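You operate a simulated robot arm through the tools that you are given. There is no shell and no other tool. Be economical: measure what you need, move in short steps, check, and stop when the job is done.

The job below is to be done with a simulated two-armed robot. You get a single attempt, and the scene is never put back.

JOB
Test the belt rig: hold the yellow controller and press its key once.
Fine: tighten the belt, shut the guard and turn the red isolator on first; turn it off once the lamp is green.

The check looks at the end state, three seconds after you hand in, the way a careful person would. Anything else that was tipped, shoved, dropped, spilled or broken makes it a failure.

ROBOT AND FRAMES
Two 7-joint arms with two-finger parallel grippers on one trunk, on a base that drives. Base frame: it is fixed to the floor where the robot stands at the start and does not move with it; the origin is under the middle of the robot, x ahead of it, y to its left, z up. Units: mm, degrees, N and s.
The left shoulder is at the start at [70, 134, 1226], the right one opposite. With the tool pointing down near the work surface each hand reaches from about 100 to 640 mm from the robot's upright axis, wherever it stands, measured 20 degrees to its own side. Places, roughly: green key of the controller [800, 300, 1000]; guard of the belt rig [800, -100, 1200]; red isolator of the belt rig [700, 100, 900]. Payload 1.57 kg a hand.
The TCP of each hand is the grasp point between the finger pads, 30 mm short of the fingertips. In the tool frame z runs along the fingers and y along their closing line. Largest opening 80 mm; finger width 17, thickness 12; the body of the gripper, 40 by 82 mm, starts 80 mm behind the TCP.
Orientation is that of the tool frame in the base frame, as a unit quaternion [x, y, z, w]. With the fingers straight down and closing along the base's y, the tool's x points along the base's -x, its y along +y and its z along -z.

CONTROLS
- The arms move only by the tool apply_moves. It takes "left_increments", "right_increments" or both (then of equal length, played together; a hand with none holds still); each is a list of rows, each a list of 7 numbers: the shift along the tool's x, y, z in mm, then the turn, a rotation vector about the tool's x, y, z in degrees, then the finger opening in mm, from 0 to 80. In form: [[tx, ty, tz, rx, ry, rz, hand], ...]. A call has 1 to 8 rows; each row is the pose to reach, as a shift and turn from the pose commanded when the call began, along the tool's axes at that moment. Each row takes 0.2 s and may step no farther than 50 mm and 8.6 degrees from the row before; otherwise, or with a gripper value out of range, the whole call is refused. A pose out of reach is approached as far as the arm can. The call stops where the force on the tool passes 90 N (or 10 N more than at its start, if that is more) or the arm is blocked; 0.2 s more then pass. The fingers move at their own pace (about 153 mm/s each) and stop on an object; they squeeze with about 29 N. The grip force told is the motor's: it shows also when the fingers shut on nothing. Time passes only in rows, and 0.2 s behind the last, so rows that repeat a pose let the fingers close. It gives the time, the measured TCP pose, the force on the tool (base axes), the opening and the grip force at its end, in the units of the frame above (readings bear some noise), with the torque about the TCP (base axes, N m) and any sound that the robot's microphone picked up.
- Cameras (640 x 400 px; columns grow to the right, rows downward): "scene" is now at [131.5, 7.5, 1446.9]; the picture's right is [0.06, -1.00, 0.00], its down [-0.66, -0.04, -0.75] and it looks along [0.75, 0.05, -0.66] (base axes); focal length 253 px, centre (320, 200). "left" rides on the left gripper at [72, 7, -122] in its tool frame; the picture's right is [-0.09, 1.00, 0.00], its down [-0.84, -0.08, -0.54] and it looks along [-0.54, -0.05, 0.84] (tool axes); focal length 238 px, centre (320, 200). "right" rides on the right gripper at [72, -7, -122] in its tool frame; the picture's right is [0.09, 1.00, 0.00], its down [-0.84, 0.08, -0.54] and it looks along [-0.54, 0.05, 0.84] (tool axes); focal length 238 px, centre (320, 200). There is no depth. A picture from a camera that has moved, and an enlarged one, comes with that camera's place and axes in the base frame and with its lens.
- get_image(camera): a new picture of that camera. No time passes.
- lift_body(by): slides the trunk up (or, below 0, down) by that many mm; the arms and the scene camera ride with it, the base frame stays. It gives what a move gives, with no picture.
- steer(legs): drives the robot by 1 to 6 legs, each [ahead, left, turn to the left] in mm, mm and degrees, along the robot's own axes; the way and the turn of a leg run together, so that a leg with both is an arc; at most 1500 mm and 180 degrees a leg. The arms and the cameras ride along, it lands a little off, and it stops where it bumps. It gives what a move gives.
- turn_head(pan, tilt): turns the head with the scene camera to pan (to the left, within 86 degrees either way) and tilt (down, from -29 to 69), counted from straight ahead of the robot. It gives what a move gives.
- zoom(camera, box): a new picture of the part [left, top, right, bottom] of that camera's present view, enlarged. No time passes.
- job_done(): hands the job in; it is judged then, once.

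Go step by step. Nothing tells you exact positions but the pictures and the camera data: compare them with the known pose of the tool, close in by small moves and look again before you grip or let go. The budget is 120 turns and 92 pictures, counting those below and the enlarged ones. Unless the task says otherwise, let go and move clear before handing in, and close with one line.

The tools are called after ">>>" as a command line: name --argument value ..., lists and objects as JSON in quotes. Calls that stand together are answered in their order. apply_moves: Moves the arms, as the interface text tells. Its arguments: {"type":"object","properties":{"left_increments":{"type":"array"},"right_increments":{"type":"array"}},"required":[]} The other tools are called the same way: lift_body (by) slides the trunk up or down; steer (legs) drives the base; turn_head (pan, tilt) turns the head that bears the scene camera; get_image (camera) takes a picture; zoom (camera, box) takes an enlarged picture of a part of a camera's view; job_done () hands the job in.

At the start:

```text
clock: 0.0
left_tool_pos: [410.8, 312.8, 1000.5]
left_ee_rot: [-0.001, 1.0, -0.001, 0.0]
left_contact_force: [-0.5, -0.5, -0.8]
left_moment: [0.0, -0.03, 0.03]
left_gripper_width: 79.9
left_finger_force: 0.0
right_tool_pos: [427.5, -141.0, 1000.8]
right_ee_rot: [0.001, 1.0, 0.0, 0.0]
right_contact_force: [-0.3, 0.4, 0.2]
right_moment: [0.04, 0.0, 0.02]
right_gripper_width: 80.1
right_finger_force: 0.2
trunk travel left (down, up): [-800.0, 140.0]
robot x, y, heading: [-1.2, 0.5, -0.3]
head pan, tilt: [3.6, 41.1]
```

scene: 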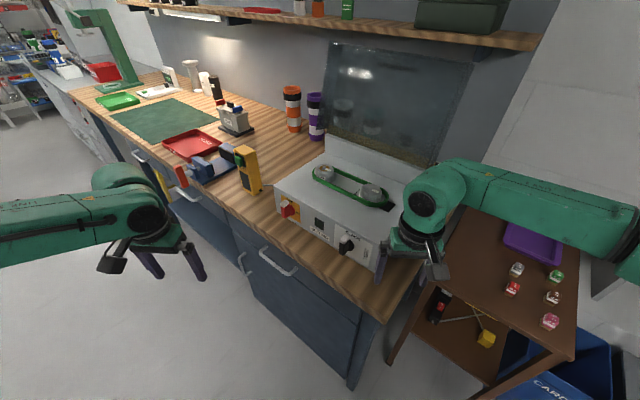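
right: 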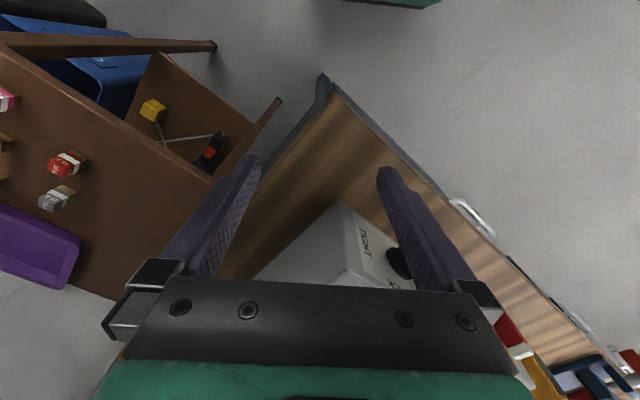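
left: 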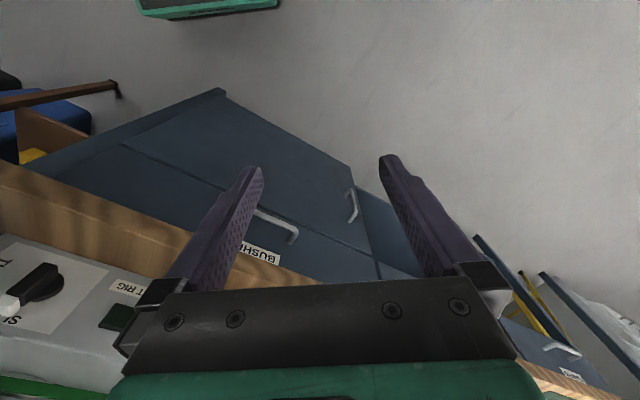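

I see the belt rig on the bench with the raised transparent guard, a red isolator on the left of its front, a black knob on the right, and the yellow controller standing left of it. I'll zoom in for detail.

>>> zoom --camera "scene" --box '[260, 150, 420, 270]'

>>> zoom --camera "scene" --box '[160, 90, 300, 200]'

>>> zoom --camera "scene" --box '[280, 30, 500, 190]'

```text
3.33 times, centred on (340, 210) of scene
camera zoom: at [131.5, 7.5, 1446.9], right [0.06, -1.0, 0.0], down [-0.66, -0.04, -0.75], along [0.75, 0.05, -0.66], focal length 844 px, centre (253, 167)
```

zoom: 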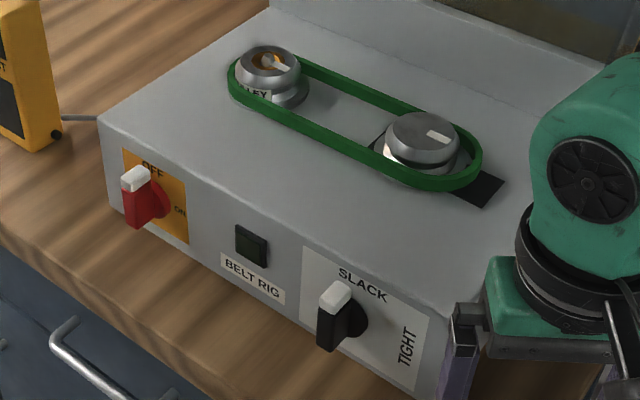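

```text
3.64 times, centred on (230, 145) of scene
camera zoom: at [131.5, 7.5, 1446.9], right [0.06, -1.0, 0.0], down [-0.66, -0.04, -0.75], along [0.75, 0.05, -0.66], focal length 921 px, centre (647, 400)
```

zoom: 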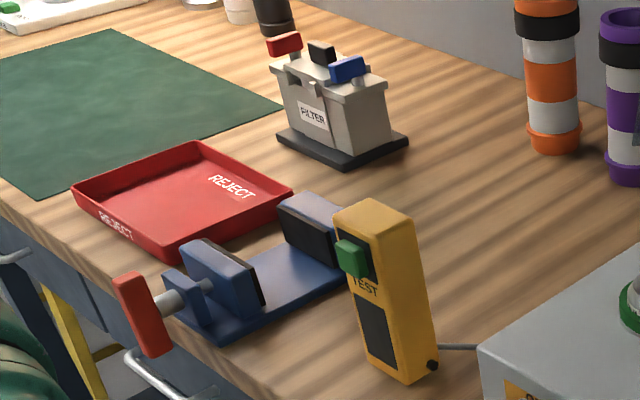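

```text
2.50 times, centred on (390, 110) of scene
camera zoom: at [131.5, 7.5, 1446.9], right [0.06, -1.0, 0.0], down [-0.66, -0.04, -0.75], along [0.75, 0.05, -0.66], focal length 633 px, centre (145, 425)
```

zoom: 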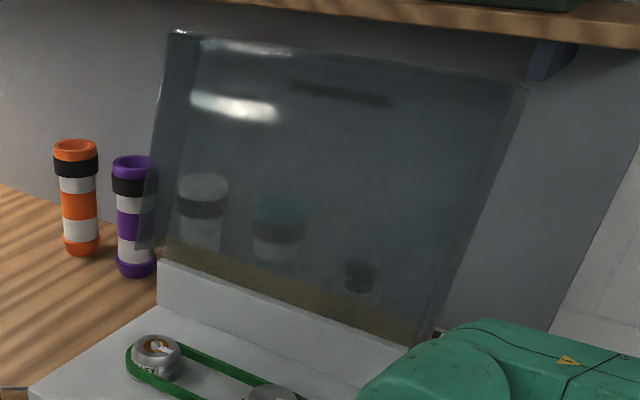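

The knob stands at SLACK and the isolator at OFF; the rig's front runs at about 54° to my x axis, with the lamp near [600, 41, 952]. I'll back off square to the rig face and turn right about 36° to face it.

>>> steer --legs '[[-203, 147, 0], [0, 0, -35.6]]'

>>> turn_head --pan 25 --tilt 38

>>> get_image --camera "scene"

```text
clock: 3.5
left_tool_pos: [312.0, 166.0, 999.4]
left_ee_rot: [0.302, 0.953, 0.0, 0.0]
left_contact_force: [0.2, 0.6, -0.2]
left_moment: [-0.01, 0.03, 0.01]
left_gripper_width: 80.0
left_finger_force: 0.1
right_tool_pos: [65.3, -214.1, 998.9]
right_ee_rot: [0.303, 0.953, 0.0, 0.001]
right_contact_force: [-0.2, -0.3, 0.5]
right_moment: [0.0, 0.03, -0.03]
right_gripper_width: 80.2
right_finger_force: 0.0
trunk travel left (down, up): [-800.0, 140.0]
robot x, y, heading: [-200.3, 144.5, -35.2]
head pan, tilt: [3.6, 41.1]
```

```text
clock: 4.3
left_tool_pos: [311.7, 165.8, 1000.1]
left_ee_rot: [0.302, 0.953, 0.0, 0.0]
left_contact_force: [0.0, 0.1, -0.4]
left_moment: [0.01, 0.0, -0.02]
left_gripper_width: 80.0
left_finger_force: 0.0
right_tool_pos: [64.7, -214.6, 1001.4]
right_ee_rot: [0.303, 0.953, -0.001, 0.0]
right_contact_force: [0.4, -1.0, 0.0]
right_moment: [0.0, 0.0, -0.02]
right_gripper_width: 79.9
right_finger_force: 0.1
trunk travel left (down, up): [-800.0, 140.0]
robot x, y, heading: [-198.6, 146.6, -34.9]
head pan, tilt: [25.0, 38.0]
```

```text
85 pictures are left
camera scene: at [-80.0, 104.4, 1451.5], right [-0.18, -0.98, 0.0], down [-0.61, 0.11, -0.79], along [0.78, -0.14, -0.62], focal length 253 px, centre (320, 200)
```

scene: 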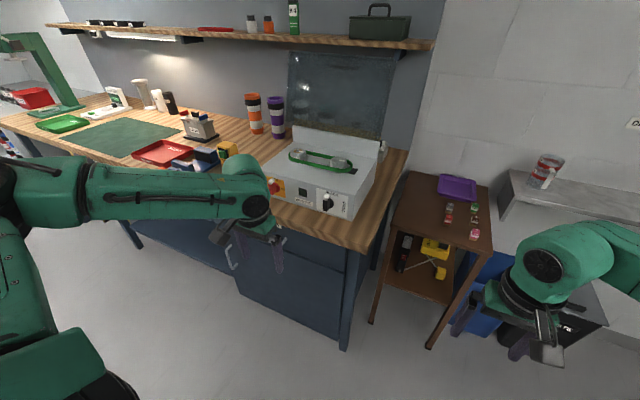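

The robot faces the rig now, about 700 mm back. I'll slide left so that the rig and controller are in front, then look.

>>> steer --legs '[[0, 440, -1]]'

>>> turn_head --pan 0 --tilt 38

>>> get_image --camera "scene"

>>> get_image --camera "left"

```text
clock: 7.0
left_tool_pos: [566.3, 515.6, 1000.1]
left_ee_rot: [0.307, 0.952, 0.001, 0.0]
left_contact_force: [0.3, -0.2, -0.6]
left_moment: [0.01, 0.0, -0.03]
left_gripper_width: 79.8
left_finger_force: 0.2
right_tool_pos: [314.0, 137.5, 998.8]
right_ee_rot: [0.308, 0.951, 0.001, -0.001]
right_contact_force: [0.8, -0.4, -0.3]
right_moment: [-0.02, 0.01, 0.01]
right_gripper_width: 79.9
right_finger_force: 0.1
trunk travel left (down, up): [-800.0, 140.0]
robot x, y, heading: [51.8, 502.1, -35.8]
head pan, tilt: [25.0, 38.0]
```

```text
clock: 7.9
left_tool_pos: [567.7, 517.6, 999.7]
left_ee_rot: [0.307, 0.952, 0.0, 0.001]
left_contact_force: [0.6, 0.4, 0.2]
left_moment: [-0.02, 0.0, 0.02]
left_gripper_width: 79.9
left_finger_force: 0.1
right_tool_pos: [315.5, 139.1, 999.2]
right_ee_rot: [0.309, 0.951, 0.0, 0.0]
right_contact_force: [0.5, -0.2, -0.8]
right_moment: [0.02, 0.04, 0.03]
right_gripper_width: 79.7
right_finger_force: 0.0
trunk travel left (down, up): [-800.0, 140.0]
robot x, y, heading: [52.0, 501.9, -35.7]
head pan, tilt: [0.0, 38.0]
```

```text
84 pictures are left
camera scene: at [159.6, 425.7, 1451.5], right [-0.58, -0.81, 0.0], down [-0.5, 0.36, -0.79], along [0.64, -0.46, -0.62], focal length 253 px, centre (320, 200)
```

scene: 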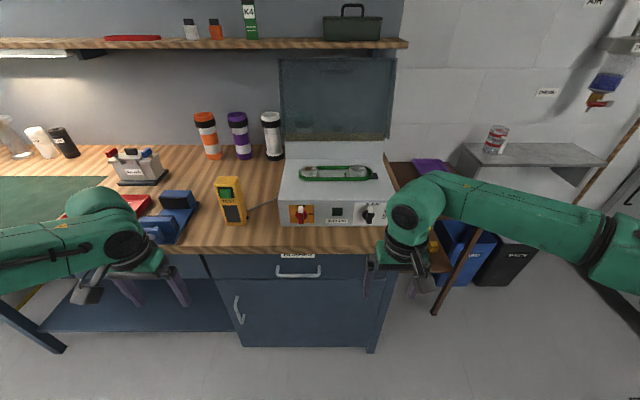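

```text
83 pictures are left
camera left: at [513.6, 563.7, 1122.0], right [0.66, 0.75, 0.0], down [0.63, -0.55, 0.54], along [0.41, -0.36, -0.84], focal length 238 px, centre (320, 200)
```

left: 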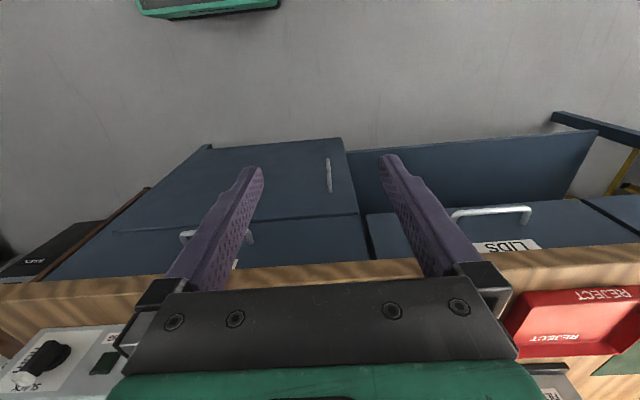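

The head is square to the bench now. I'll zoom on the rig and on the controller to measure them.

>>> zoom --camera "scene" --box '[270, 140, 410, 240]'

>>> zoom --camera "scene" --box '[140, 150, 300, 250]'

>>> zoom --camera "scene" --box '[260, 40, 420, 160]'

```text
4.00 times, centred on (340, 190) of scene
camera zoom: at [159.6, 425.7, 1451.5], right [-0.58, -0.81, 0.0], down [-0.5, 0.36, -0.79], along [0.64, -0.46, -0.62], focal length 1013 px, centre (240, 240)
```

zoom: 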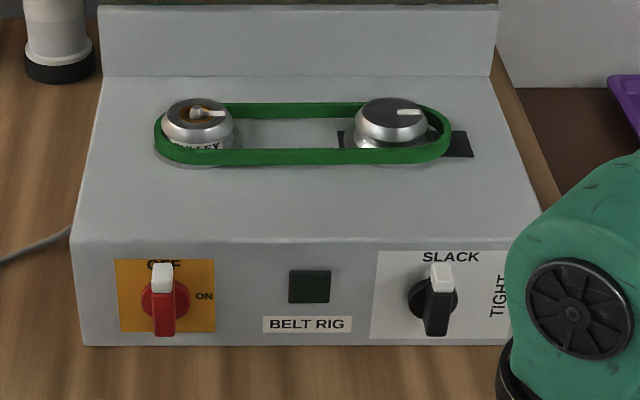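

```text
4.00 times, centred on (220, 200) of scene
camera zoom: at [159.6, 425.7, 1451.5], right [-0.58, -0.81, 0.0], down [-0.5, 0.36, -0.79], along [0.64, -0.46, -0.62], focal length 1013 px, centre (720, 200)
```

zoom: 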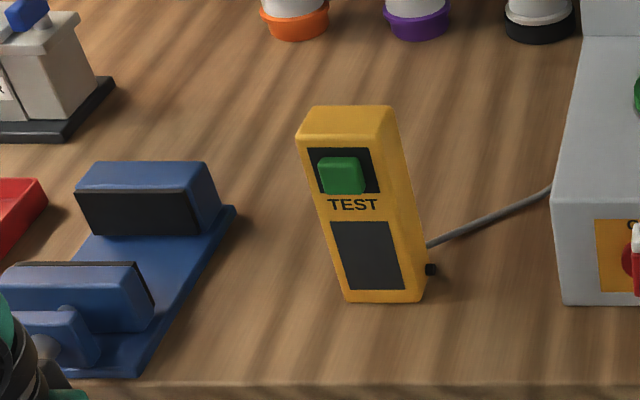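

```text
3.33 times, centred on (340, 100) of scene
camera zoom: at [159.6, 425.7, 1451.5], right [-0.58, -0.81, 0.0], down [-0.5, 0.36, -0.79], along [0.64, -0.46, -0.62], focal length 844 px, centre (253, 533)
```

zoom: 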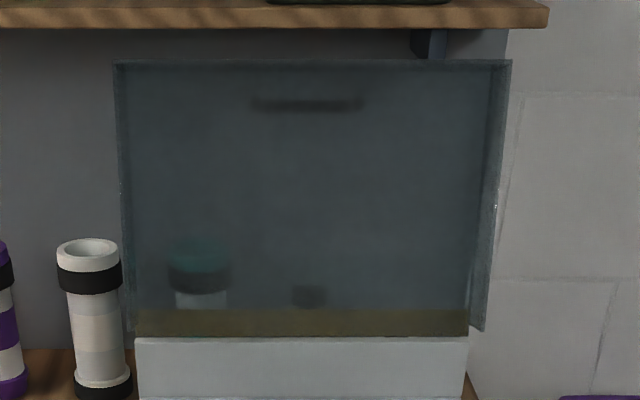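

The bench frame fits my heading (−35.7°): rig face about n=463 along my forward axis, rig knob at t≈294, isolator t≈496, z≈948. I'll drive 60 mm ahead and pitch the right hand forward for the black knob.

>>> steer --legs '[[60, 0, 0]]'

>>> apply_moves --right_increments '[[-10, 0, -5, 0, -8.2, 0, 80], [-20, 0, -10, 0, -16.4, 0, 80], [-30, 0, -10, 0, -24.6, 0, 80], [-40, 0, -10, 0, -32.8, 0, 80], [-50, 0, -10, 0, -41, 0, 80], [-60, 0, -10, 0, -49.2, 0, 80], [-70, 0, -10, 0, -57.4, 0, 80], [-80, 0, -10, 0, -65.6, 0, 80]]'

>>> apply_moves --right_increments '[[0, 0, 0, 0, -8.2, 0, 80], [0, 0, 0, 0, -16.4, 0, 80], [0, 0, 0, 0, -24.4, 0, 80]]'

>>> get_image --camera "scene"

>>> get_image --camera "right"

```text
clock: 8.9
left_tool_pos: [611.2, 484.3, 1001.8]
left_ee_rot: [0.308, 0.951, -0.001, 0.002]
left_contact_force: [0.0, 0.4, 0.3]
left_moment: [-0.03, -0.03, 0.02]
left_gripper_width: 79.9
left_finger_force: 0.1
right_tool_pos: [359.3, 106.4, 1002.8]
right_ee_rot: [0.307, 0.952, -0.002, 0.002]
right_contact_force: [0.5, -0.1, -0.1]
right_moment: [0.0, -0.04, 0.0]
right_gripper_width: 79.9
right_finger_force: 0.0
trunk travel left (down, up): [-800.0, 140.0]
robot x, y, heading: [99.6, 467.0, -35.6]
head pan, tilt: [0.0, 38.0]
```

```text
clock: 10.7
left_tool_pos: [616.9, 483.6, 997.9]
left_ee_rot: [0.307, 0.952, -0.001, 0.0]
left_contact_force: [-0.7, -0.3, -1.0]
left_moment: [-0.04, 0.02, -0.02]
left_gripper_width: 80.3
left_finger_force: 0.0
right_tool_pos: [437.6, 84.6, 1007.1]
right_ee_rot: [0.257, 0.816, -0.136, 0.5]
right_contact_force: [-0.3, 0.1, -0.5]
right_moment: [-0.01, 0.02, -0.01]
right_gripper_width: 80.3
right_finger_force: 0.1
right hand out of reach, approached as far as the arm can: row 8
trunk travel left (down, up): [-800.0, 140.0]
robot x, y, heading: [102.5, 470.1, -35.8]
head pan, tilt: [0.0, 38.0]
```

```text
clock: 11.5
left_tool_pos: [615.0, 482.3, 999.8]
left_ee_rot: [0.307, 0.952, -0.001, 0.0]
left_contact_force: [0.7, 0.0, -0.1]
left_moment: [0.01, 0.05, -0.02]
left_gripper_width: 80.0
left_finger_force: 0.0
right_tool_pos: [435.3, 83.6, 1005.5]
right_ee_rot: [0.259, 0.816, -0.137, 0.499]
right_contact_force: [-0.7, -0.2, -0.5]
right_moment: [-0.01, -0.01, 0.0]
right_gripper_width: 80.0
right_finger_force: 0.1
right hand out of reach, approached as far as the arm can: row 1, 2, 3
trunk travel left (down, up): [-800.0, 140.0]
robot x, y, heading: [98.6, 470.2, -35.7]
head pan, tilt: [0.0, 38.0]
```

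```text
79 pictures are left
camera scene: at [207.5, 390.7, 1451.5], right [-0.59, -0.81, 0.0], down [-0.5, 0.36, -0.79], along [0.64, -0.46, -0.62], focal length 253 px, centre (320, 200)
```

scene: 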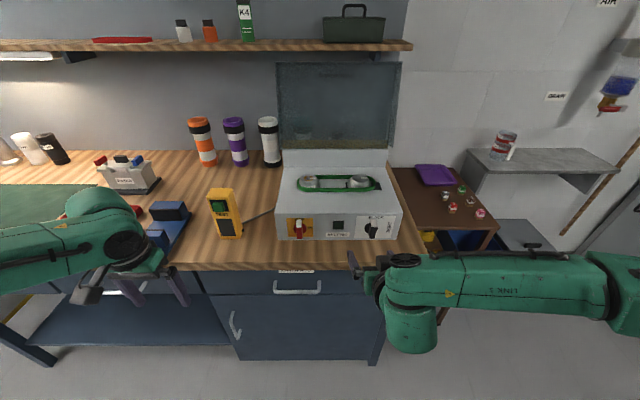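

```text
78 pictures are left
camera right: at [315.3, 157.5, 998.1], right [0.52, 0.85, -0.05], down [-0.05, 0.09, 0.99], along [0.85, -0.52, 0.09], focal length 238 px, centre (320, 200)
```

right: 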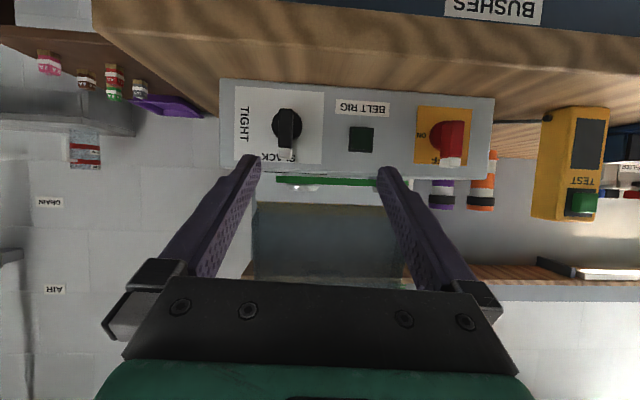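

The wrist limits the pitch at this height (60° reached), so I'll lower the trunk 200 mm to bring the forearm level, then raise and pitch the hand.

>>> lift_body --by -200

>>> apply_moves --right_increments '[[-22, 0, -12, 0, -6, 0, 80], [-44, 0, -25, 0, -12, 0, 80], [-66, 0, -37, 0, -18, 0, 80], [-88, 0, -50, 0, -24, 0, 80], [-110, 0, -62, 0, -30, 0, 80], [-123, 0, -71, 0, -30, 0, 80]]'

>>> get_image --camera "right"

```text
clock: 13.7
left_tool_pos: [615.8, 482.6, 800.4]
left_ee_rot: [0.307, 0.952, 0.0, 0.0]
left_contact_force: [0.2, 0.4, 0.5]
left_moment: [0.01, 0.03, -0.04]
left_gripper_width: 80.1
left_finger_force: 0.0
right_tool_pos: [436.2, 83.8, 805.9]
right_ee_rot: [0.26, 0.815, -0.138, 0.499]
right_contact_force: [0.6, -0.7, -0.6]
right_moment: [0.03, 0.02, 0.0]
right_gripper_width: 79.8
right_finger_force: 0.0
trunk travel left (down, up): [-600.0, 340.0]
robot x, y, heading: [101.2, 469.1, -35.5]
head pan, tilt: [0.0, 38.0]
```

```text
clock: 15.1
left_tool_pos: [614.6, 482.8, 799.7]
left_ee_rot: [0.307, 0.952, 0.001, 0.0]
left_contact_force: [0.5, 0.2, 0.2]
left_moment: [0.02, -0.04, -0.02]
left_gripper_width: 80.0
left_finger_force: 0.0
right_tool_pos: [426.8, 83.8, 948.2]
right_ee_rot: [0.214, 0.658, -0.198, 0.694]
right_contact_force: [0.4, -0.1, 0.4]
right_moment: [0.0, 0.02, -0.03]
right_gripper_width: 79.9
right_finger_force: 0.1
trunk travel left (down, up): [-600.0, 340.0]
robot x, y, heading: [101.1, 466.4, -35.8]
head pan, tilt: [0.0, 38.0]
```

```text
77 pictures are left
camera right: at [326.5, 145.8, 870.7], right [0.56, 0.83, -0.06], down [-0.45, 0.36, 0.82], along [0.69, -0.43, 0.58], focal length 238 px, centre (320, 200)
```

right: 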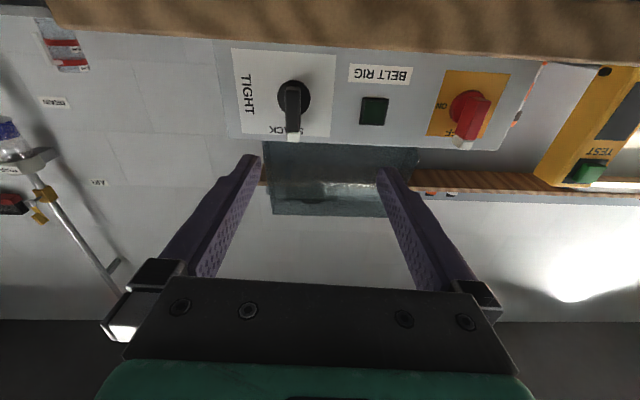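

The right hand points forward; the knob's axis lies near t≈293, z≈936. I'll square up the hand and move it to about 70 mm short of the rig face, in line with the knob.

>>> apply_moves --right_increments '[[5, -9, 32, 0.6, 0.8, -0.7, 80], [10, -18, 64, 1.2, 1.6, -1.4, 80], [16, -27, 95, 1.8, 2.4, -2.0, 80]]'

>>> get_image --camera "right"

>>> get_image --camera "scene"

```text
clock: 15.8
left_tool_pos: [615.8, 481.9, 799.0]
left_ee_rot: [0.308, 0.951, -0.001, 0.0]
left_contact_force: [0.4, -0.4, -0.8]
left_moment: [0.01, 0.04, 0.01]
left_gripper_width: 79.9
left_finger_force: 0.0
right_tool_pos: [503.4, 27.1, 946.2]
right_ee_rot: [0.221, 0.675, -0.219, 0.669]
right_contact_force: [-0.2, 0.0, 0.2]
right_moment: [-0.03, 0.0, -0.01]
right_gripper_width: 80.0
right_finger_force: 0.1
right hand out of reach, approached as far as the arm can: row 1, 2, 3
trunk travel left (down, up): [-600.0, 340.0]
robot x, y, heading: [100.5, 470.7, -35.8]
head pan, tilt: [0.0, 38.0]
```

```text
76 pictures are left
camera right: at [401.2, 93.9, 874.6], right [0.59, 0.8, -0.09], down [-0.39, 0.38, 0.84], along [0.71, -0.46, 0.53], focal length 238 px, centre (320, 200)
```

right: 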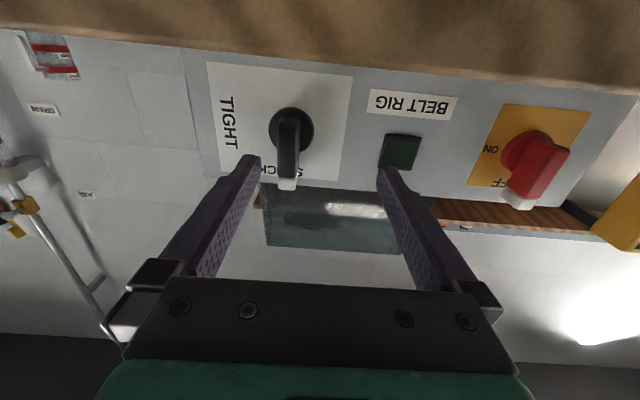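

```text
75 pictures are left
camera scene: at [208.3, 389.9, 1251.4], right [-0.59, -0.81, 0.0], down [-0.5, 0.36, -0.79], along [0.64, -0.46, -0.62], focal length 253 px, centre (320, 200)
```

scene: 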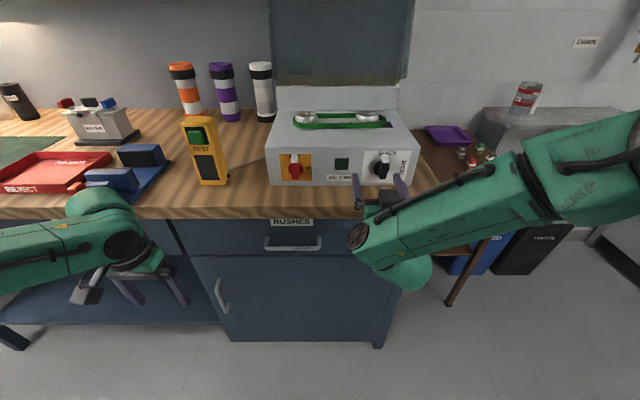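

The hand is square but its lateral reach stopped about 25 mm left of the knob, and 12 mm high. Before shifting the base I'll pull back 40 mm and test whether the wrist can make the quarter-turn clockwise here.

>>> apply_moves --right_increments '[[0, 0, -40, 0, 0, 0, 80], [0, 0, -40, 0, 0, 8.5, 80], [0, 0, -40, 0, 0, 17, 80], [0, 0, -40, 0, 0, 25.5, 80], [0, 0, -40, 0, 0, 34, 80], [0, 0, -40, 0, 0, 42.5, 80], [0, 0, -40, 0, 0, 51, 80], [0, 0, -40, 0, 0, 59.5, 80]]'

>>> apply_moves --right_increments '[[0, 0, 0, 0, 0, 8.5, 80], [0, 0, 0, 0, 0, 17, 80], [0, 0, 0, 0, 0, 25.5, 80], [0, 0, 0, 0, 0, 31, 80]]'

```text
clock: 17.6
left_tool_pos: [616.2, 482.1, 799.5]
left_ee_rot: [0.307, 0.952, 0.0, 0.0]
left_contact_force: [-0.1, 0.6, -0.4]
left_moment: [0.0, 0.0, 0.01]
left_gripper_width: 80.0
left_finger_force: 0.1
right_tool_pos: [470.4, 50.5, 946.2]
right_ee_rot: [0.525, 0.476, 0.146, 0.691]
right_contact_force: [0.0, 0.2, 0.6]
right_moment: [0.0, 0.0, -0.01]
right_gripper_width: 79.8
right_finger_force: 0.0
trunk travel left (down, up): [-600.0, 340.0]
robot x, y, heading: [99.5, 472.1, -35.7]
head pan, tilt: [0.0, 38.0]
```

```text
clock: 18.6
left_tool_pos: [616.3, 482.7, 799.6]
left_ee_rot: [0.308, 0.951, 0.001, 0.0]
left_contact_force: [0.1, -0.1, -0.3]
left_moment: [0.0, -0.03, 0.01]
left_gripper_width: 80.0
left_finger_force: 0.1
right_tool_pos: [469.5, 51.6, 946.0]
right_ee_rot: [0.632, 0.319, 0.325, 0.627]
right_contact_force: [-0.3, 0.1, 0.5]
right_moment: [-0.02, 0.0, 0.0]
right_gripper_width: 80.0
right_finger_force: 0.1
trunk travel left (down, up): [-600.0, 340.0]
robot x, y, heading: [99.7, 468.7, -36.1]
head pan, tilt: [0.0, 38.0]
```

The quarter-turn is within reach. Rotating back, shifting the base 24 mm right and trunk 12 mm down to line up with the knob.

>>> apply_moves --right_increments '[[0, 0, 0, 0, 0, -8.5, 80], [0, 0, 0, 0, 0, -17, 80], [0, 0, 0, 0, 0, -25.5, 80], [0, 0, 0, 0, 0, -34, 80], [0, 0, 0, 0, 0, -42.5, 80], [0, 0, 0, 0, 0, -51, 80], [0, 0, 0, 0, 0, -59.5, 80], [0, 0, 0, 0, 0, -68, 80]]'

>>> apply_moves --right_increments '[[0, 0, 0, 0, 0, -8.5, 80], [0, 0, 0, 0, 0, -17, 80], [0, 0, 0, 0, 0, -22.5, 80]]'

>>> steer --legs '[[0, -25, 0]]'

>>> lift_body --by -12

>>> get_image --camera "right"

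```text
clock: 20.4
left_tool_pos: [616.0, 483.3, 800.2]
left_ee_rot: [0.308, 0.952, 0.0, 0.0]
left_contact_force: [0.6, -0.9, -0.1]
left_moment: [0.0, 0.0, 0.02]
left_gripper_width: 80.0
left_finger_force: 0.1
right_tool_pos: [469.9, 50.8, 946.6]
right_ee_rot: [0.345, 0.619, -0.083, 0.701]
right_contact_force: [0.0, 0.1, 0.4]
right_moment: [0.01, -0.01, 0.01]
right_gripper_width: 79.9
right_finger_force: 0.0
trunk travel left (down, up): [-600.0, 340.0]
robot x, y, heading: [100.6, 468.3, -35.9]
head pan, tilt: [0.0, 38.0]
```

```text
clock: 21.2
left_tool_pos: [615.5, 483.0, 799.9]
left_ee_rot: [0.307, 0.952, 0.0, -0.001]
left_contact_force: [0.8, 0.8, -0.3]
left_moment: [0.0, 0.05, 0.04]
left_gripper_width: 79.7
left_finger_force: 0.0
right_tool_pos: [469.8, 49.3, 947.7]
right_ee_rot: [0.218, 0.674, -0.217, 0.672]
right_contact_force: [-0.4, 0.4, 0.2]
right_moment: [-0.01, 0.01, 0.02]
right_gripper_width: 80.0
right_finger_force: 0.1
trunk travel left (down, up): [-600.0, 340.0]
robot x, y, heading: [100.8, 470.1, -36.0]
head pan, tilt: [0.0, 38.0]
```

```text
clock: 22.1
left_tool_pos: [601.7, 464.5, 799.4]
left_ee_rot: [0.307, 0.952, -0.001, 0.0]
left_contact_force: [-0.5, 0.2, 0.1]
left_moment: [0.0, 0.04, 0.03]
left_gripper_width: 80.1
left_finger_force: 0.1
right_tool_pos: [457.0, 32.4, 947.2]
right_ee_rot: [0.217, 0.675, -0.216, 0.671]
right_contact_force: [1.0, 0.7, -0.1]
right_moment: [0.01, -0.01, -0.01]
right_gripper_width: 80.2
right_finger_force: 0.0
trunk travel left (down, up): [-600.0, 340.0]
robot x, y, heading: [85.1, 447.9, -35.7]
head pan, tilt: [0.0, 38.0]
```

```text
clock: 22.7
left_tool_pos: [600.6, 462.6, 787.5]
left_ee_rot: [0.307, 0.952, 0.0, 0.0]
left_contact_force: [1.0, 0.7, 0.2]
left_moment: [0.01, -0.02, 0.02]
left_gripper_width: 79.8
left_finger_force: 0.2
right_tool_pos: [455.8, 30.2, 935.2]
right_ee_rot: [0.217, 0.674, -0.216, 0.673]
right_contact_force: [0.5, -0.8, 0.5]
right_moment: [-0.01, -0.04, 0.09]
right_gripper_width: 80.0
right_finger_force: 0.1
trunk travel left (down, up): [-588.0, 352.0]
robot x, y, heading: [87.9, 447.6, -35.9]
head pan, tilt: [0.0, 38.0]
```

```text
74 pictures are left
camera right: at [353.6, 96.8, 863.3], right [0.58, 0.81, -0.09], down [-0.39, 0.38, 0.84], along [0.71, -0.45, 0.54], focal length 238 px, centre (320, 200)
```

right: 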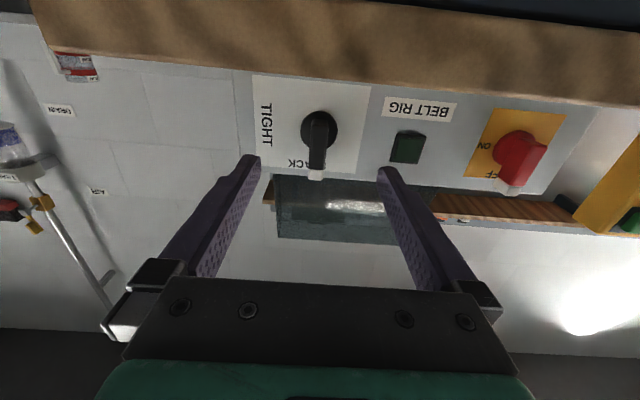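

The hand is in line with the knob within a few mm. Trunk down 4 mm, then I'll advance with open fingers around the bar.

>>> lift_body --by -4

>>> apply_moves --right_increments '[[0, 0, 20, 0, 0, 0, 80], [0, 0, 40, 0, 0, 0, 80], [0, 0, 60, 0, 0, 0, 80]]'

>>> get_image --camera "right"

```text
clock: 23.2
left_tool_pos: [600.5, 462.2, 784.2]
left_ee_rot: [0.307, 0.952, -0.001, 0.0]
left_contact_force: [-0.2, -0.6, 0.1]
left_moment: [0.05, 0.03, 0.0]
left_gripper_width: 79.7
left_finger_force: 0.0
right_tool_pos: [454.6, 31.3, 931.1]
right_ee_rot: [0.218, 0.674, -0.216, 0.672]
right_contact_force: [0.3, 0.2, -0.8]
right_moment: [-0.04, 0.01, -0.02]
right_gripper_width: 79.8
right_finger_force: 0.0
trunk travel left (down, up): [-584.0, 356.0]
robot x, y, heading: [88.7, 448.8, -36.1]
head pan, tilt: [0.0, 38.0]
```

```text
clock: 24.0
left_tool_pos: [602.0, 462.6, 783.0]
left_ee_rot: [0.307, 0.952, -0.001, 0.001]
left_contact_force: [0.0, 0.2, 0.1]
left_moment: [0.0, -0.01, 0.0]
left_gripper_width: 79.9
left_finger_force: 0.1
right_tool_pos: [506.9, -2.6, 932.2]
right_ee_rot: [0.22, 0.675, -0.218, 0.67]
right_contact_force: [0.5, 0.9, 0.3]
right_moment: [0.01, 0.0, 0.0]
right_gripper_width: 79.7
right_finger_force: 0.0
right hand out of reach, approached as far as the arm can: row 3
trunk travel left (down, up): [-584.0, 356.0]
robot x, y, heading: [86.3, 448.2, -35.8]
head pan, tilt: [0.0, 38.0]
```

```text
73 pictures are left
camera right: at [404.8, 64.8, 861.5], right [0.59, 0.81, -0.09], down [-0.39, 0.38, 0.84], along [0.71, -0.46, 0.53], focal length 238 px, centre (320, 200)
```

right: 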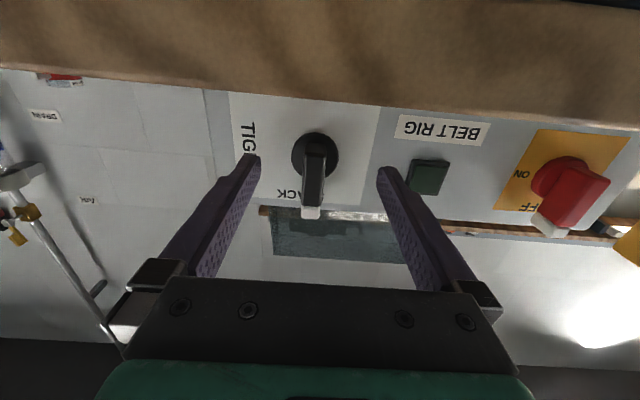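

The fingertips are just around the bar's front; the arm's reach is used up, so I'll drive the base 16 mm ahead (and 2 right).

>>> steer --legs '[[16, -3, 0]]'

>>> get_image --camera "right"

>>> zoom --camera "scene" --box '[260, 130, 430, 230]'

```text
clock: 24.8
left_tool_pos: [611.5, 451.2, 784.8]
left_ee_rot: [0.307, 0.952, 0.0, 0.001]
left_contact_force: [-0.5, 0.7, -0.4]
left_moment: [0.0, 0.02, -0.01]
left_gripper_width: 80.3
left_finger_force: 0.0
right_tool_pos: [516.5, -12.9, 934.0]
right_ee_rot: [0.22, 0.674, -0.218, 0.67]
right_contact_force: [-0.3, -0.2, -0.9]
right_moment: [0.02, 0.02, -0.02]
right_gripper_width: 79.9
right_finger_force: 0.1
trunk travel left (down, up): [-584.0, 356.0]
robot x, y, heading: [101.4, 433.4, -35.8]
head pan, tilt: [0.0, 38.0]
```

```text
72 pictures are left
camera right: at [414.5, 54.2, 862.5], right [0.59, 0.8, -0.09], down [-0.39, 0.38, 0.84], along [0.71, -0.46, 0.54], focal length 238 px, centre (320, 200)
```

right: 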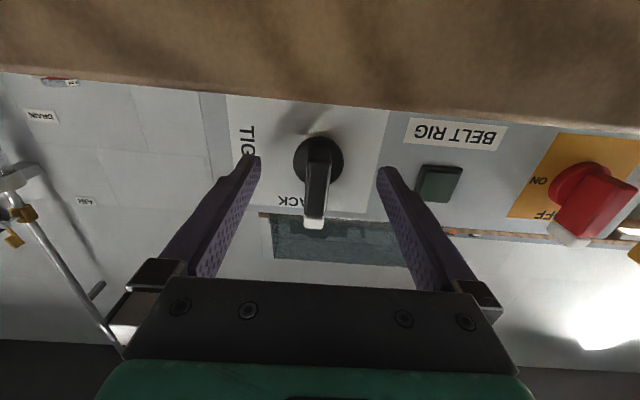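

```text
3.76 times, centred on (345, 180) of scene
camera zoom: at [203.0, 360.3, 1235.7], right [-0.59, -0.81, 0.0], down [-0.5, 0.36, -0.79], along [0.64, -0.46, -0.61], focal length 954 px, centre (226, 275)
```

zoom: 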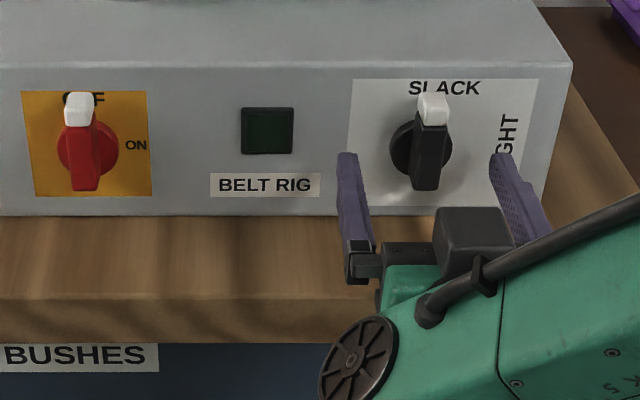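

Fingers straddle the bar evenly. Closing on it.

>>> apply_moves --right_increments '[[0, 0, 0, 0, 0, 0, 0], [0, 0, 0, 0, 0, 0, 0], [0, 0, 0, 0, 0, 0, 0]]'

>>> zoom --camera "scene" --box '[260, 130, 430, 230]'

```text
clock: 25.6
left_tool_pos: [611.7, 450.6, 783.4]
left_ee_rot: [0.307, 0.952, 0.0, 0.0]
left_contact_force: [0.2, -0.2, -0.8]
left_moment: [0.0, 0.02, -0.01]
left_gripper_width: 79.8
left_finger_force: 0.1
right_tool_pos: [517.8, -13.7, 933.2]
right_ee_rot: [0.221, 0.675, -0.218, 0.67]
right_contact_force: [0.7, -5.0, 0.4]
right_moment: [0.16, 0.21, 0.36]
right_gripper_width: 15.5
right_finger_force: 31.7
trunk travel left (down, up): [-584.0, 356.0]
robot x, y, heading: [91.9, 438.7, -35.8]
head pan, tilt: [0.0, 38.0]
```

```text
3.76 times, centred on (345, 180) of scene
camera zoom: at [204.5, 357.7, 1235.4], right [-0.59, -0.81, 0.0], down [-0.5, 0.36, -0.79], along [0.64, -0.46, -0.62], focal length 954 px, centre (226, 275)
```

zoom: 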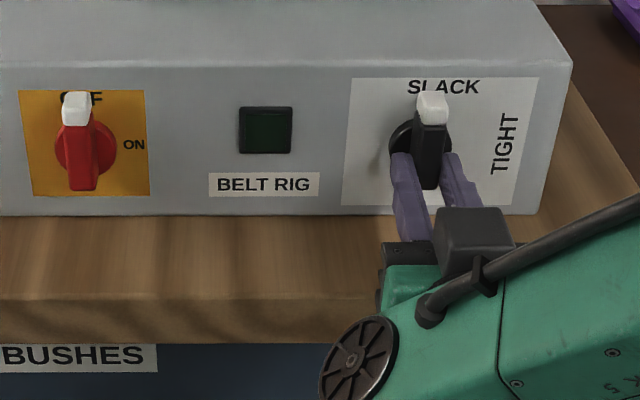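

The bar is gripped (15.5 mm). Turning clockwise, first part.

>>> apply_moves --right_increments '[[0, 0, 0, 0, 0, 8, 0], [0, 0, 0, 0, 0, 16, 0], [0, 0, 0, 0, 0, 24, 0]]'

>>> zoom --camera "scene" --box '[260, 130, 430, 230]'

```text
clock: 26.4
left_tool_pos: [612.8, 450.8, 784.3]
left_ee_rot: [0.306, 0.952, 0.0, -0.001]
left_contact_force: [0.0, -0.5, -0.4]
left_moment: [0.0, -0.01, 0.02]
left_gripper_width: 79.7
left_finger_force: 0.2
right_tool_pos: [518.0, -14.3, 933.2]
right_ee_rot: [0.356, 0.614, -0.072, 0.701]
right_contact_force: [1.4, -5.3, 1.4]
right_moment: [0.28, 0.4, 0.76]
right_gripper_width: 15.8
right_finger_force: 31.4
trunk travel left (down, up): [-584.0, 356.0]
robot x, y, heading: [98.4, 435.8, -35.9]
head pan, tilt: [0.0, 38.0]
```

```text
3.76 times, centred on (345, 180) of scene
camera zoom: at [204.7, 358.1, 1235.4], right [-0.59, -0.81, 0.0], down [-0.5, 0.36, -0.79], along [0.64, -0.46, -0.62], focal length 954 px, centre (226, 275)
```

zoom: 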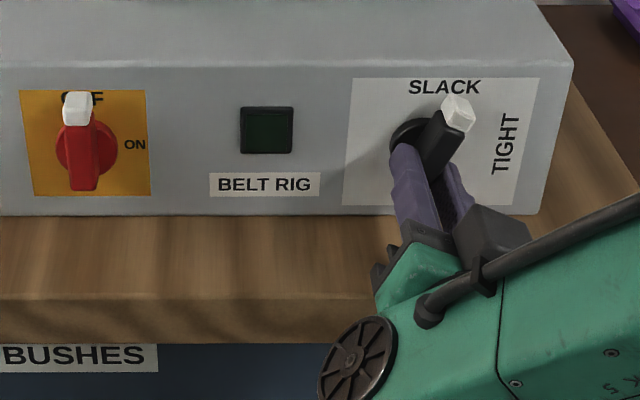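

The knob turns with the hand, forces stay low. Continuing to about 90°.

>>> apply_moves --right_increments '[[0, 0, 0, 0, 0, 8.3, 0], [0, 0, 0, 0, 0, 16.6, 0], [0, 0, 0, 0, 0, 25, 0], [0, 0, 0, 0, 0, 33, 0], [0, 0, 0, 0, 0, 41, 0], [0, 0, 0, 0, 0, 49, 0], [0, 0, 0, 0, 0, 57.5, 0], [0, 0, 0, 0, 0, 66, 0]]'

>>> zoom --camera "scene" --box '[260, 110, 430, 230]'

```text
clock: 28.2
left_tool_pos: [613.1, 451.9, 782.5]
left_ee_rot: [0.307, 0.952, -0.001, 0.001]
left_contact_force: [-0.2, -0.5, -0.4]
left_moment: [0.01, 0.0, 0.01]
left_gripper_width: 80.1
left_finger_force: 0.0
right_tool_pos: [518.7, -11.5, 935.2]
right_ee_rot: [0.632, 0.32, 0.32, 0.629]
right_contact_force: [12.7, -2.7, 13.8]
right_moment: [-0.28, -0.32, 0.68]
right_gripper_width: 15.7
right_finger_force: 31.2
trunk travel left (down, up): [-584.0, 356.0]
robot x, y, heading: [100.2, 438.6, -35.8]
head pan, tilt: [0.0, 38.0]
```

```text
3.33 times, centred on (345, 170) of scene
camera zoom: at [205.6, 360.6, 1235.6], right [-0.59, -0.81, 0.0], down [-0.5, 0.36, -0.79], along [0.64, -0.46, -0.62], focal length 844 px, centre (237, 300)
```

zoom: 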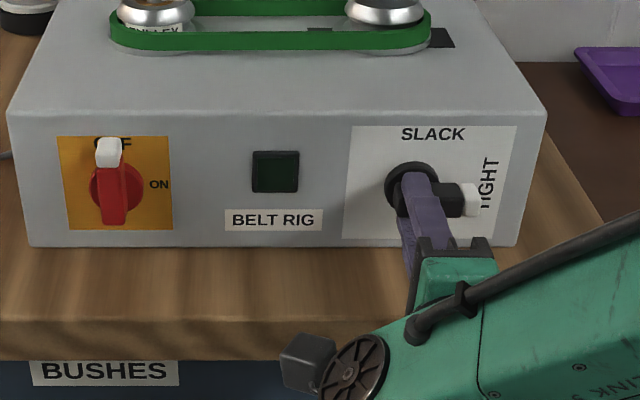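

The knob points to TIGHT. I'll open only a little (the bench is just below), back out along the tool axis, and check.

>>> apply_moves --right_increments '[[0, 0, 0, 0, 0, 0, 36], [0, 0, 0, 0, 0, 0, 36], [0, 0, -20, 0, 0, 0, 36], [0, 0, -40, 0, 0, 0, 36], [0, 0, -60, 0, 0, 0, 36], [0, 0, -80, 0, 0, 0, 36]]'

>>> get_image --camera "right"

>>> turn_head --pan 0 --tilt 10

>>> get_image --camera "scene"

```text
clock: 29.6
left_tool_pos: [612.3, 450.3, 784.1]
left_ee_rot: [0.308, 0.951, -0.001, 0.0]
left_contact_force: [-0.6, -0.9, 0.1]
left_moment: [-0.01, 0.0, -0.01]
left_gripper_width: 80.1
left_finger_force: 0.0
right_tool_pos: [450.9, 34.1, 934.3]
right_ee_rot: [0.633, 0.321, 0.32, 0.628]
right_contact_force: [0.3, 0.2, 0.7]
right_moment: [0.0, -0.01, -0.01]
right_gripper_width: 36.0
right_finger_force: 0.0
trunk travel left (down, up): [-584.0, 356.0]
robot x, y, heading: [96.7, 438.2, -35.8]
head pan, tilt: [0.0, 38.0]
```

```text
67 pictures are left
camera right: at [396.1, 164.5, 928.3], right [0.06, 0.07, 1.0], down [-0.93, -0.36, 0.08], along [0.36, -0.93, 0.04], focal length 238 px, centre (320, 200)
```

right: 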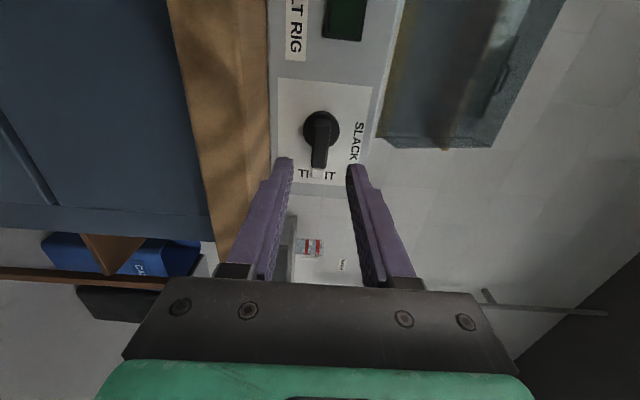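

```text
clock: 30.5
left_tool_pos: [611.3, 451.1, 784.6]
left_ee_rot: [0.307, 0.952, 0.0, 0.0]
left_contact_force: [0.1, -0.1, 0.8]
left_moment: [-0.01, 0.01, 0.03]
left_gripper_width: 80.1
left_finger_force: 0.1
right_tool_pos: [452.8, 34.0, 933.4]
right_ee_rot: [0.633, 0.321, 0.32, 0.628]
right_contact_force: [-0.3, -0.5, -0.5]
right_moment: [0.01, 0.0, -0.01]
right_gripper_width: 36.0
right_finger_force: 0.1
trunk travel left (down, up): [-584.0, 356.0]
robot x, y, heading: [97.3, 435.9, -35.9]
head pan, tilt: [0.0, 10.0]
```

```text
66 pictures are left
camera scene: at [209.5, 355.2, 1280.1], right [-0.59, -0.81, 0.0], down [-0.14, 0.1, -0.98], along [0.8, -0.58, -0.17], focal length 253 px, centre (320, 200)
```

scene: 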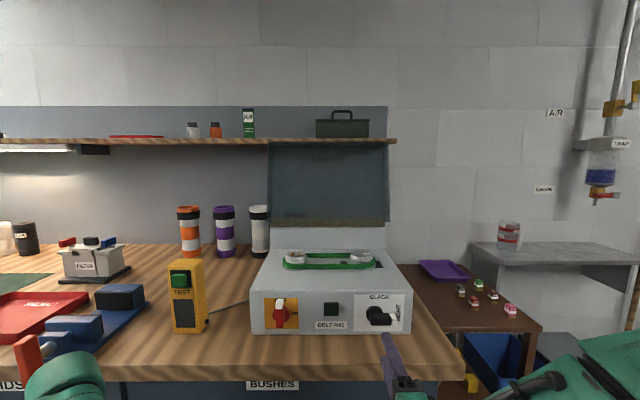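

TIGHT is set. Guard top edge triangulates to n≈747, z≈1317, with the shelf well behind it. I'll zoom in on the guard to see its shape.

>>> zoom --camera "scene" --box '[250, 125, 410, 245]'

>>> zoom --camera "right" --box '[370, 0, 570, 160]'

```text
3.33 times, centred on (330, 185) of scene
camera zoom: at [209.5, 355.2, 1280.1], right [-0.59, -0.81, 0.0], down [-0.14, 0.1, -0.98], along [0.8, -0.58, -0.17], focal length 844 px, centre (287, 250)
```

zoom: 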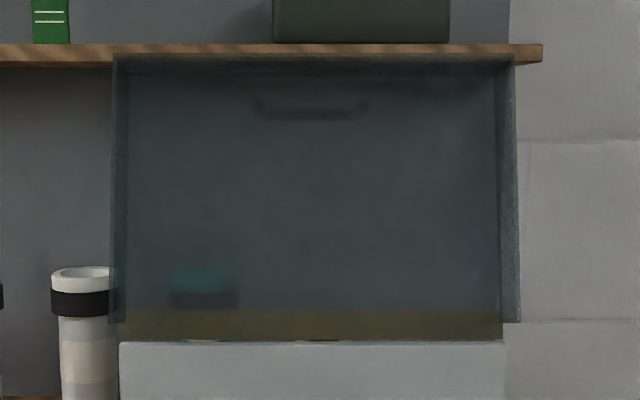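

```text
2.50 times, centred on (470, 80) of right
camera zoom: at [396.8, 164.1, 928.0], right [0.06, 0.07, 1.0], down [-0.93, -0.36, 0.08], along [0.36, -0.93, 0.04], focal length 596 px, centre (-55, 500)
```

zoom: 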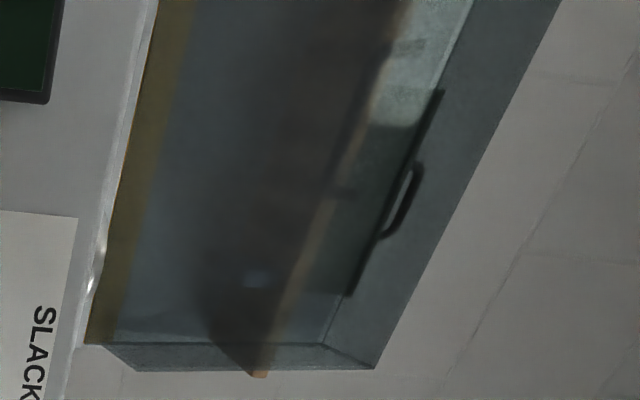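

The guard is a box lid leaning back, lip facing me (lip front ≈ n 707, z 1320; hinge ≈ n 730, z 1062). I'll raise the trunk and pitch the right hand down ~50° so its open fingers can cage the lip and lower the lid under control.

>>> lift_body --by 350

>>> apply_moves --right_increments '[[0, 0, 0, 8.3, 0, 0, 80], [0, 0, 0, 16.6, 0, 0, 80], [0, 0, 0, 25, 0, 0, 80], [0, 0, 0, 33.3, 0, 0, 80], [0, 0, 0, 41.6, 0, 0, 80], [0, 0, 0, 50, 0, 0, 80]]'

>>> turn_head --pan 0 --tilt 30

>>> get_image --camera "scene"

```text
clock: 33.9
left_tool_pos: [611.5, 451.7, 1134.2]
left_ee_rot: [0.308, 0.952, 0.0, 0.0]
left_contact_force: [0.2, 0.4, -0.3]
left_moment: [-0.04, 0.0, -0.02]
left_gripper_width: 80.1
left_finger_force: 0.1
right_tool_pos: [452.0, 35.2, 1284.5]
right_ee_rot: [0.633, 0.321, 0.32, 0.628]
right_contact_force: [-0.3, 0.1, -0.1]
right_moment: [-0.02, -0.02, 0.0]
right_gripper_width: 36.1
right_finger_force: 0.0
trunk travel left (down, up): [-934.0, 6.0]
robot x, y, heading: [95.7, 436.4, -35.8]
head pan, tilt: [0.0, 10.0]
```

```text
clock: 35.3
left_tool_pos: [613.6, 449.5, 1133.2]
left_ee_rot: [0.308, 0.951, 0.0, 0.0]
left_contact_force: [0.5, 0.2, 0.4]
left_moment: [-0.01, 0.04, 0.02]
left_gripper_width: 79.9
left_finger_force: 0.1
right_tool_pos: [452.6, 33.6, 1283.6]
right_ee_rot: [0.839, 0.427, 0.154, 0.301]
right_contact_force: [-1.3, 0.0, -0.9]
right_moment: [0.02, -0.03, -0.01]
right_gripper_width: 80.0
right_finger_force: 0.0
trunk travel left (down, up): [-934.0, 6.0]
robot x, y, heading: [96.1, 436.6, -35.7]
head pan, tilt: [0.0, 10.0]
```

```text
clock: 36.1
left_tool_pos: [612.5, 449.9, 1134.0]
left_ee_rot: [0.308, 0.951, 0.0, 0.0]
left_contact_force: [0.2, -0.4, 0.7]
left_moment: [0.02, -0.03, -0.01]
left_gripper_width: 80.2
left_finger_force: 0.0
right_tool_pos: [452.6, 33.7, 1283.8]
right_ee_rot: [0.839, 0.425, 0.155, 0.301]
right_contact_force: [0.4, 1.1, -0.1]
right_moment: [-0.02, -0.02, -0.02]
right_gripper_width: 79.7
right_finger_force: 0.0
trunk travel left (down, up): [-934.0, 6.0]
robot x, y, heading: [98.7, 437.3, -35.8]
head pan, tilt: [0.0, 30.0]
```

```text
63 pictures are left
camera scene: at [207.7, 356.7, 1597.9], right [-0.59, -0.81, 0.0], down [-0.41, 0.29, -0.87], along [0.7, -0.51, -0.5], focal length 253 px, centre (320, 200)
```

scene: 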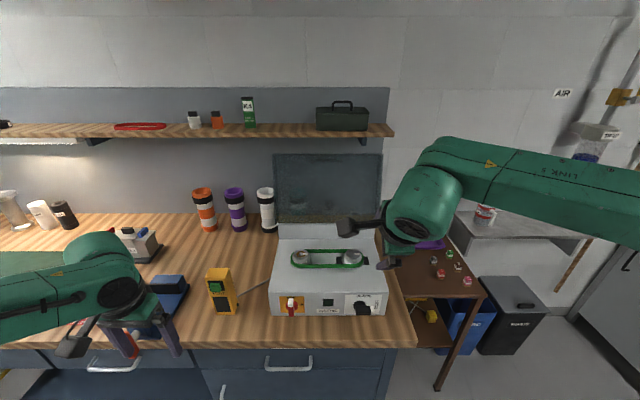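

I'll take a zoom on the guard from this higher view to refine its geometry before driving in.

>>> zoom --camera "scene" --box '[260, 140, 400, 240]'

```text
4.00 times, centred on (330, 190) of scene
camera zoom: at [207.7, 356.7, 1597.9], right [-0.59, -0.81, 0.0], down [-0.41, 0.29, -0.87], along [0.7, -0.51, -0.5], focal length 1013 px, centre (280, 240)
```

zoom: 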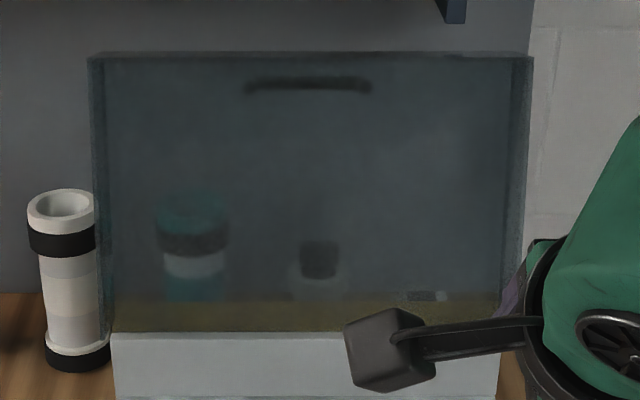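

Refined: lid leans back ~14°, top-rear corner ≈ (n 780, z 1307), lip front ≈ (722, 1322), hinge ≈ (719, 1064). Driving 170 mm forward, then raising the hand to a pre-approach point in front of and above the lip.

>>> steer --legs '[[170, 0, 0]]'

>>> apply_moves --right_increments '[[0, 37, 9, 0, 0, 0, 80], [0, 74, 18, 0, 0, 0, 80], [0, 111, 27, 0, 0, 0, 80], [0, 148, 35, 0, 0, 0, 80], [0, 186, 43, 0, 0, 0, 80]]'

>>> get_image --camera "scene"

>>> get_image --camera "right"

```text
clock: 37.6
left_tool_pos: [746.8, 354.5, 1135.9]
left_ee_rot: [0.307, 0.952, -0.001, 0.001]
left_contact_force: [0.0, 0.9, -0.1]
left_moment: [-0.01, -0.02, 0.02]
left_gripper_width: 80.0
left_finger_force: 0.0
right_tool_pos: [588.5, -63.0, 1286.1]
right_ee_rot: [0.838, 0.426, 0.156, 0.302]
right_contact_force: [0.1, 0.2, 0.0]
right_moment: [0.0, -0.04, 0.02]
right_gripper_width: 80.1
right_finger_force: 0.0
trunk travel left (down, up): [-934.0, 6.0]
robot x, y, heading: [233.9, 337.6, -35.6]
head pan, tilt: [0.0, 30.0]
```

```text
clock: 38.8
left_tool_pos: [753.3, 353.8, 1132.5]
left_ee_rot: [0.307, 0.952, -0.001, -0.001]
left_contact_force: [0.4, 0.4, 0.0]
left_moment: [-0.03, 0.01, 0.03]
left_gripper_width: 80.0
left_finger_force: 0.0
right_tool_pos: [731.5, -163.3, 1368.2]
right_ee_rot: [0.838, 0.43, 0.153, 0.301]
right_contact_force: [1.0, -0.3, -0.7]
right_moment: [0.0, -0.01, -0.02]
right_gripper_width: 79.8
right_finger_force: 0.1
trunk travel left (down, up): [-934.0, 6.0]
robot x, y, heading: [236.6, 341.4, -35.8]
head pan, tilt: [0.0, 30.0]
```

```text
61 pictures are left
camera scene: at [348.8, 258.4, 1597.7], right [-0.58, -0.81, 0.0], down [-0.41, 0.29, -0.87], along [0.7, -0.51, -0.5], focal length 253 px, centre (320, 200)
```

scene: 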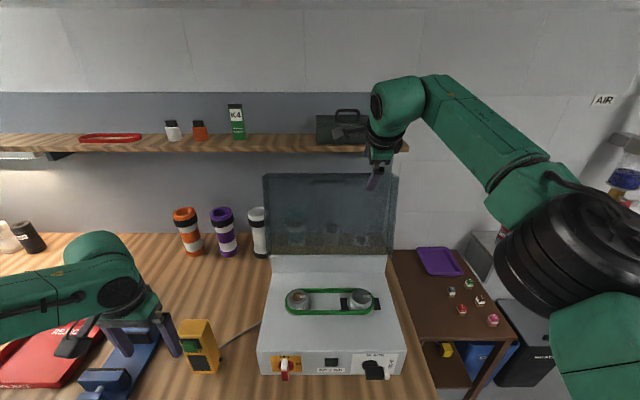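

```text
60 pictures are left
camera right: at [707.5, -55.5, 1457.5], right [0.68, -0.37, 0.63], down [-0.72, -0.51, 0.47], along [0.15, -0.77, -0.62], focal length 238 px, centre (320, 200)
```

right: 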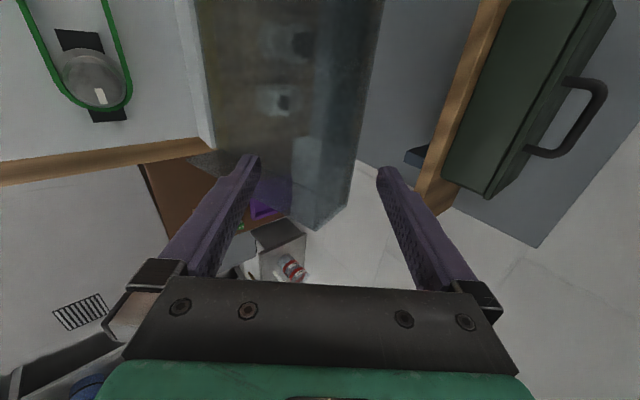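

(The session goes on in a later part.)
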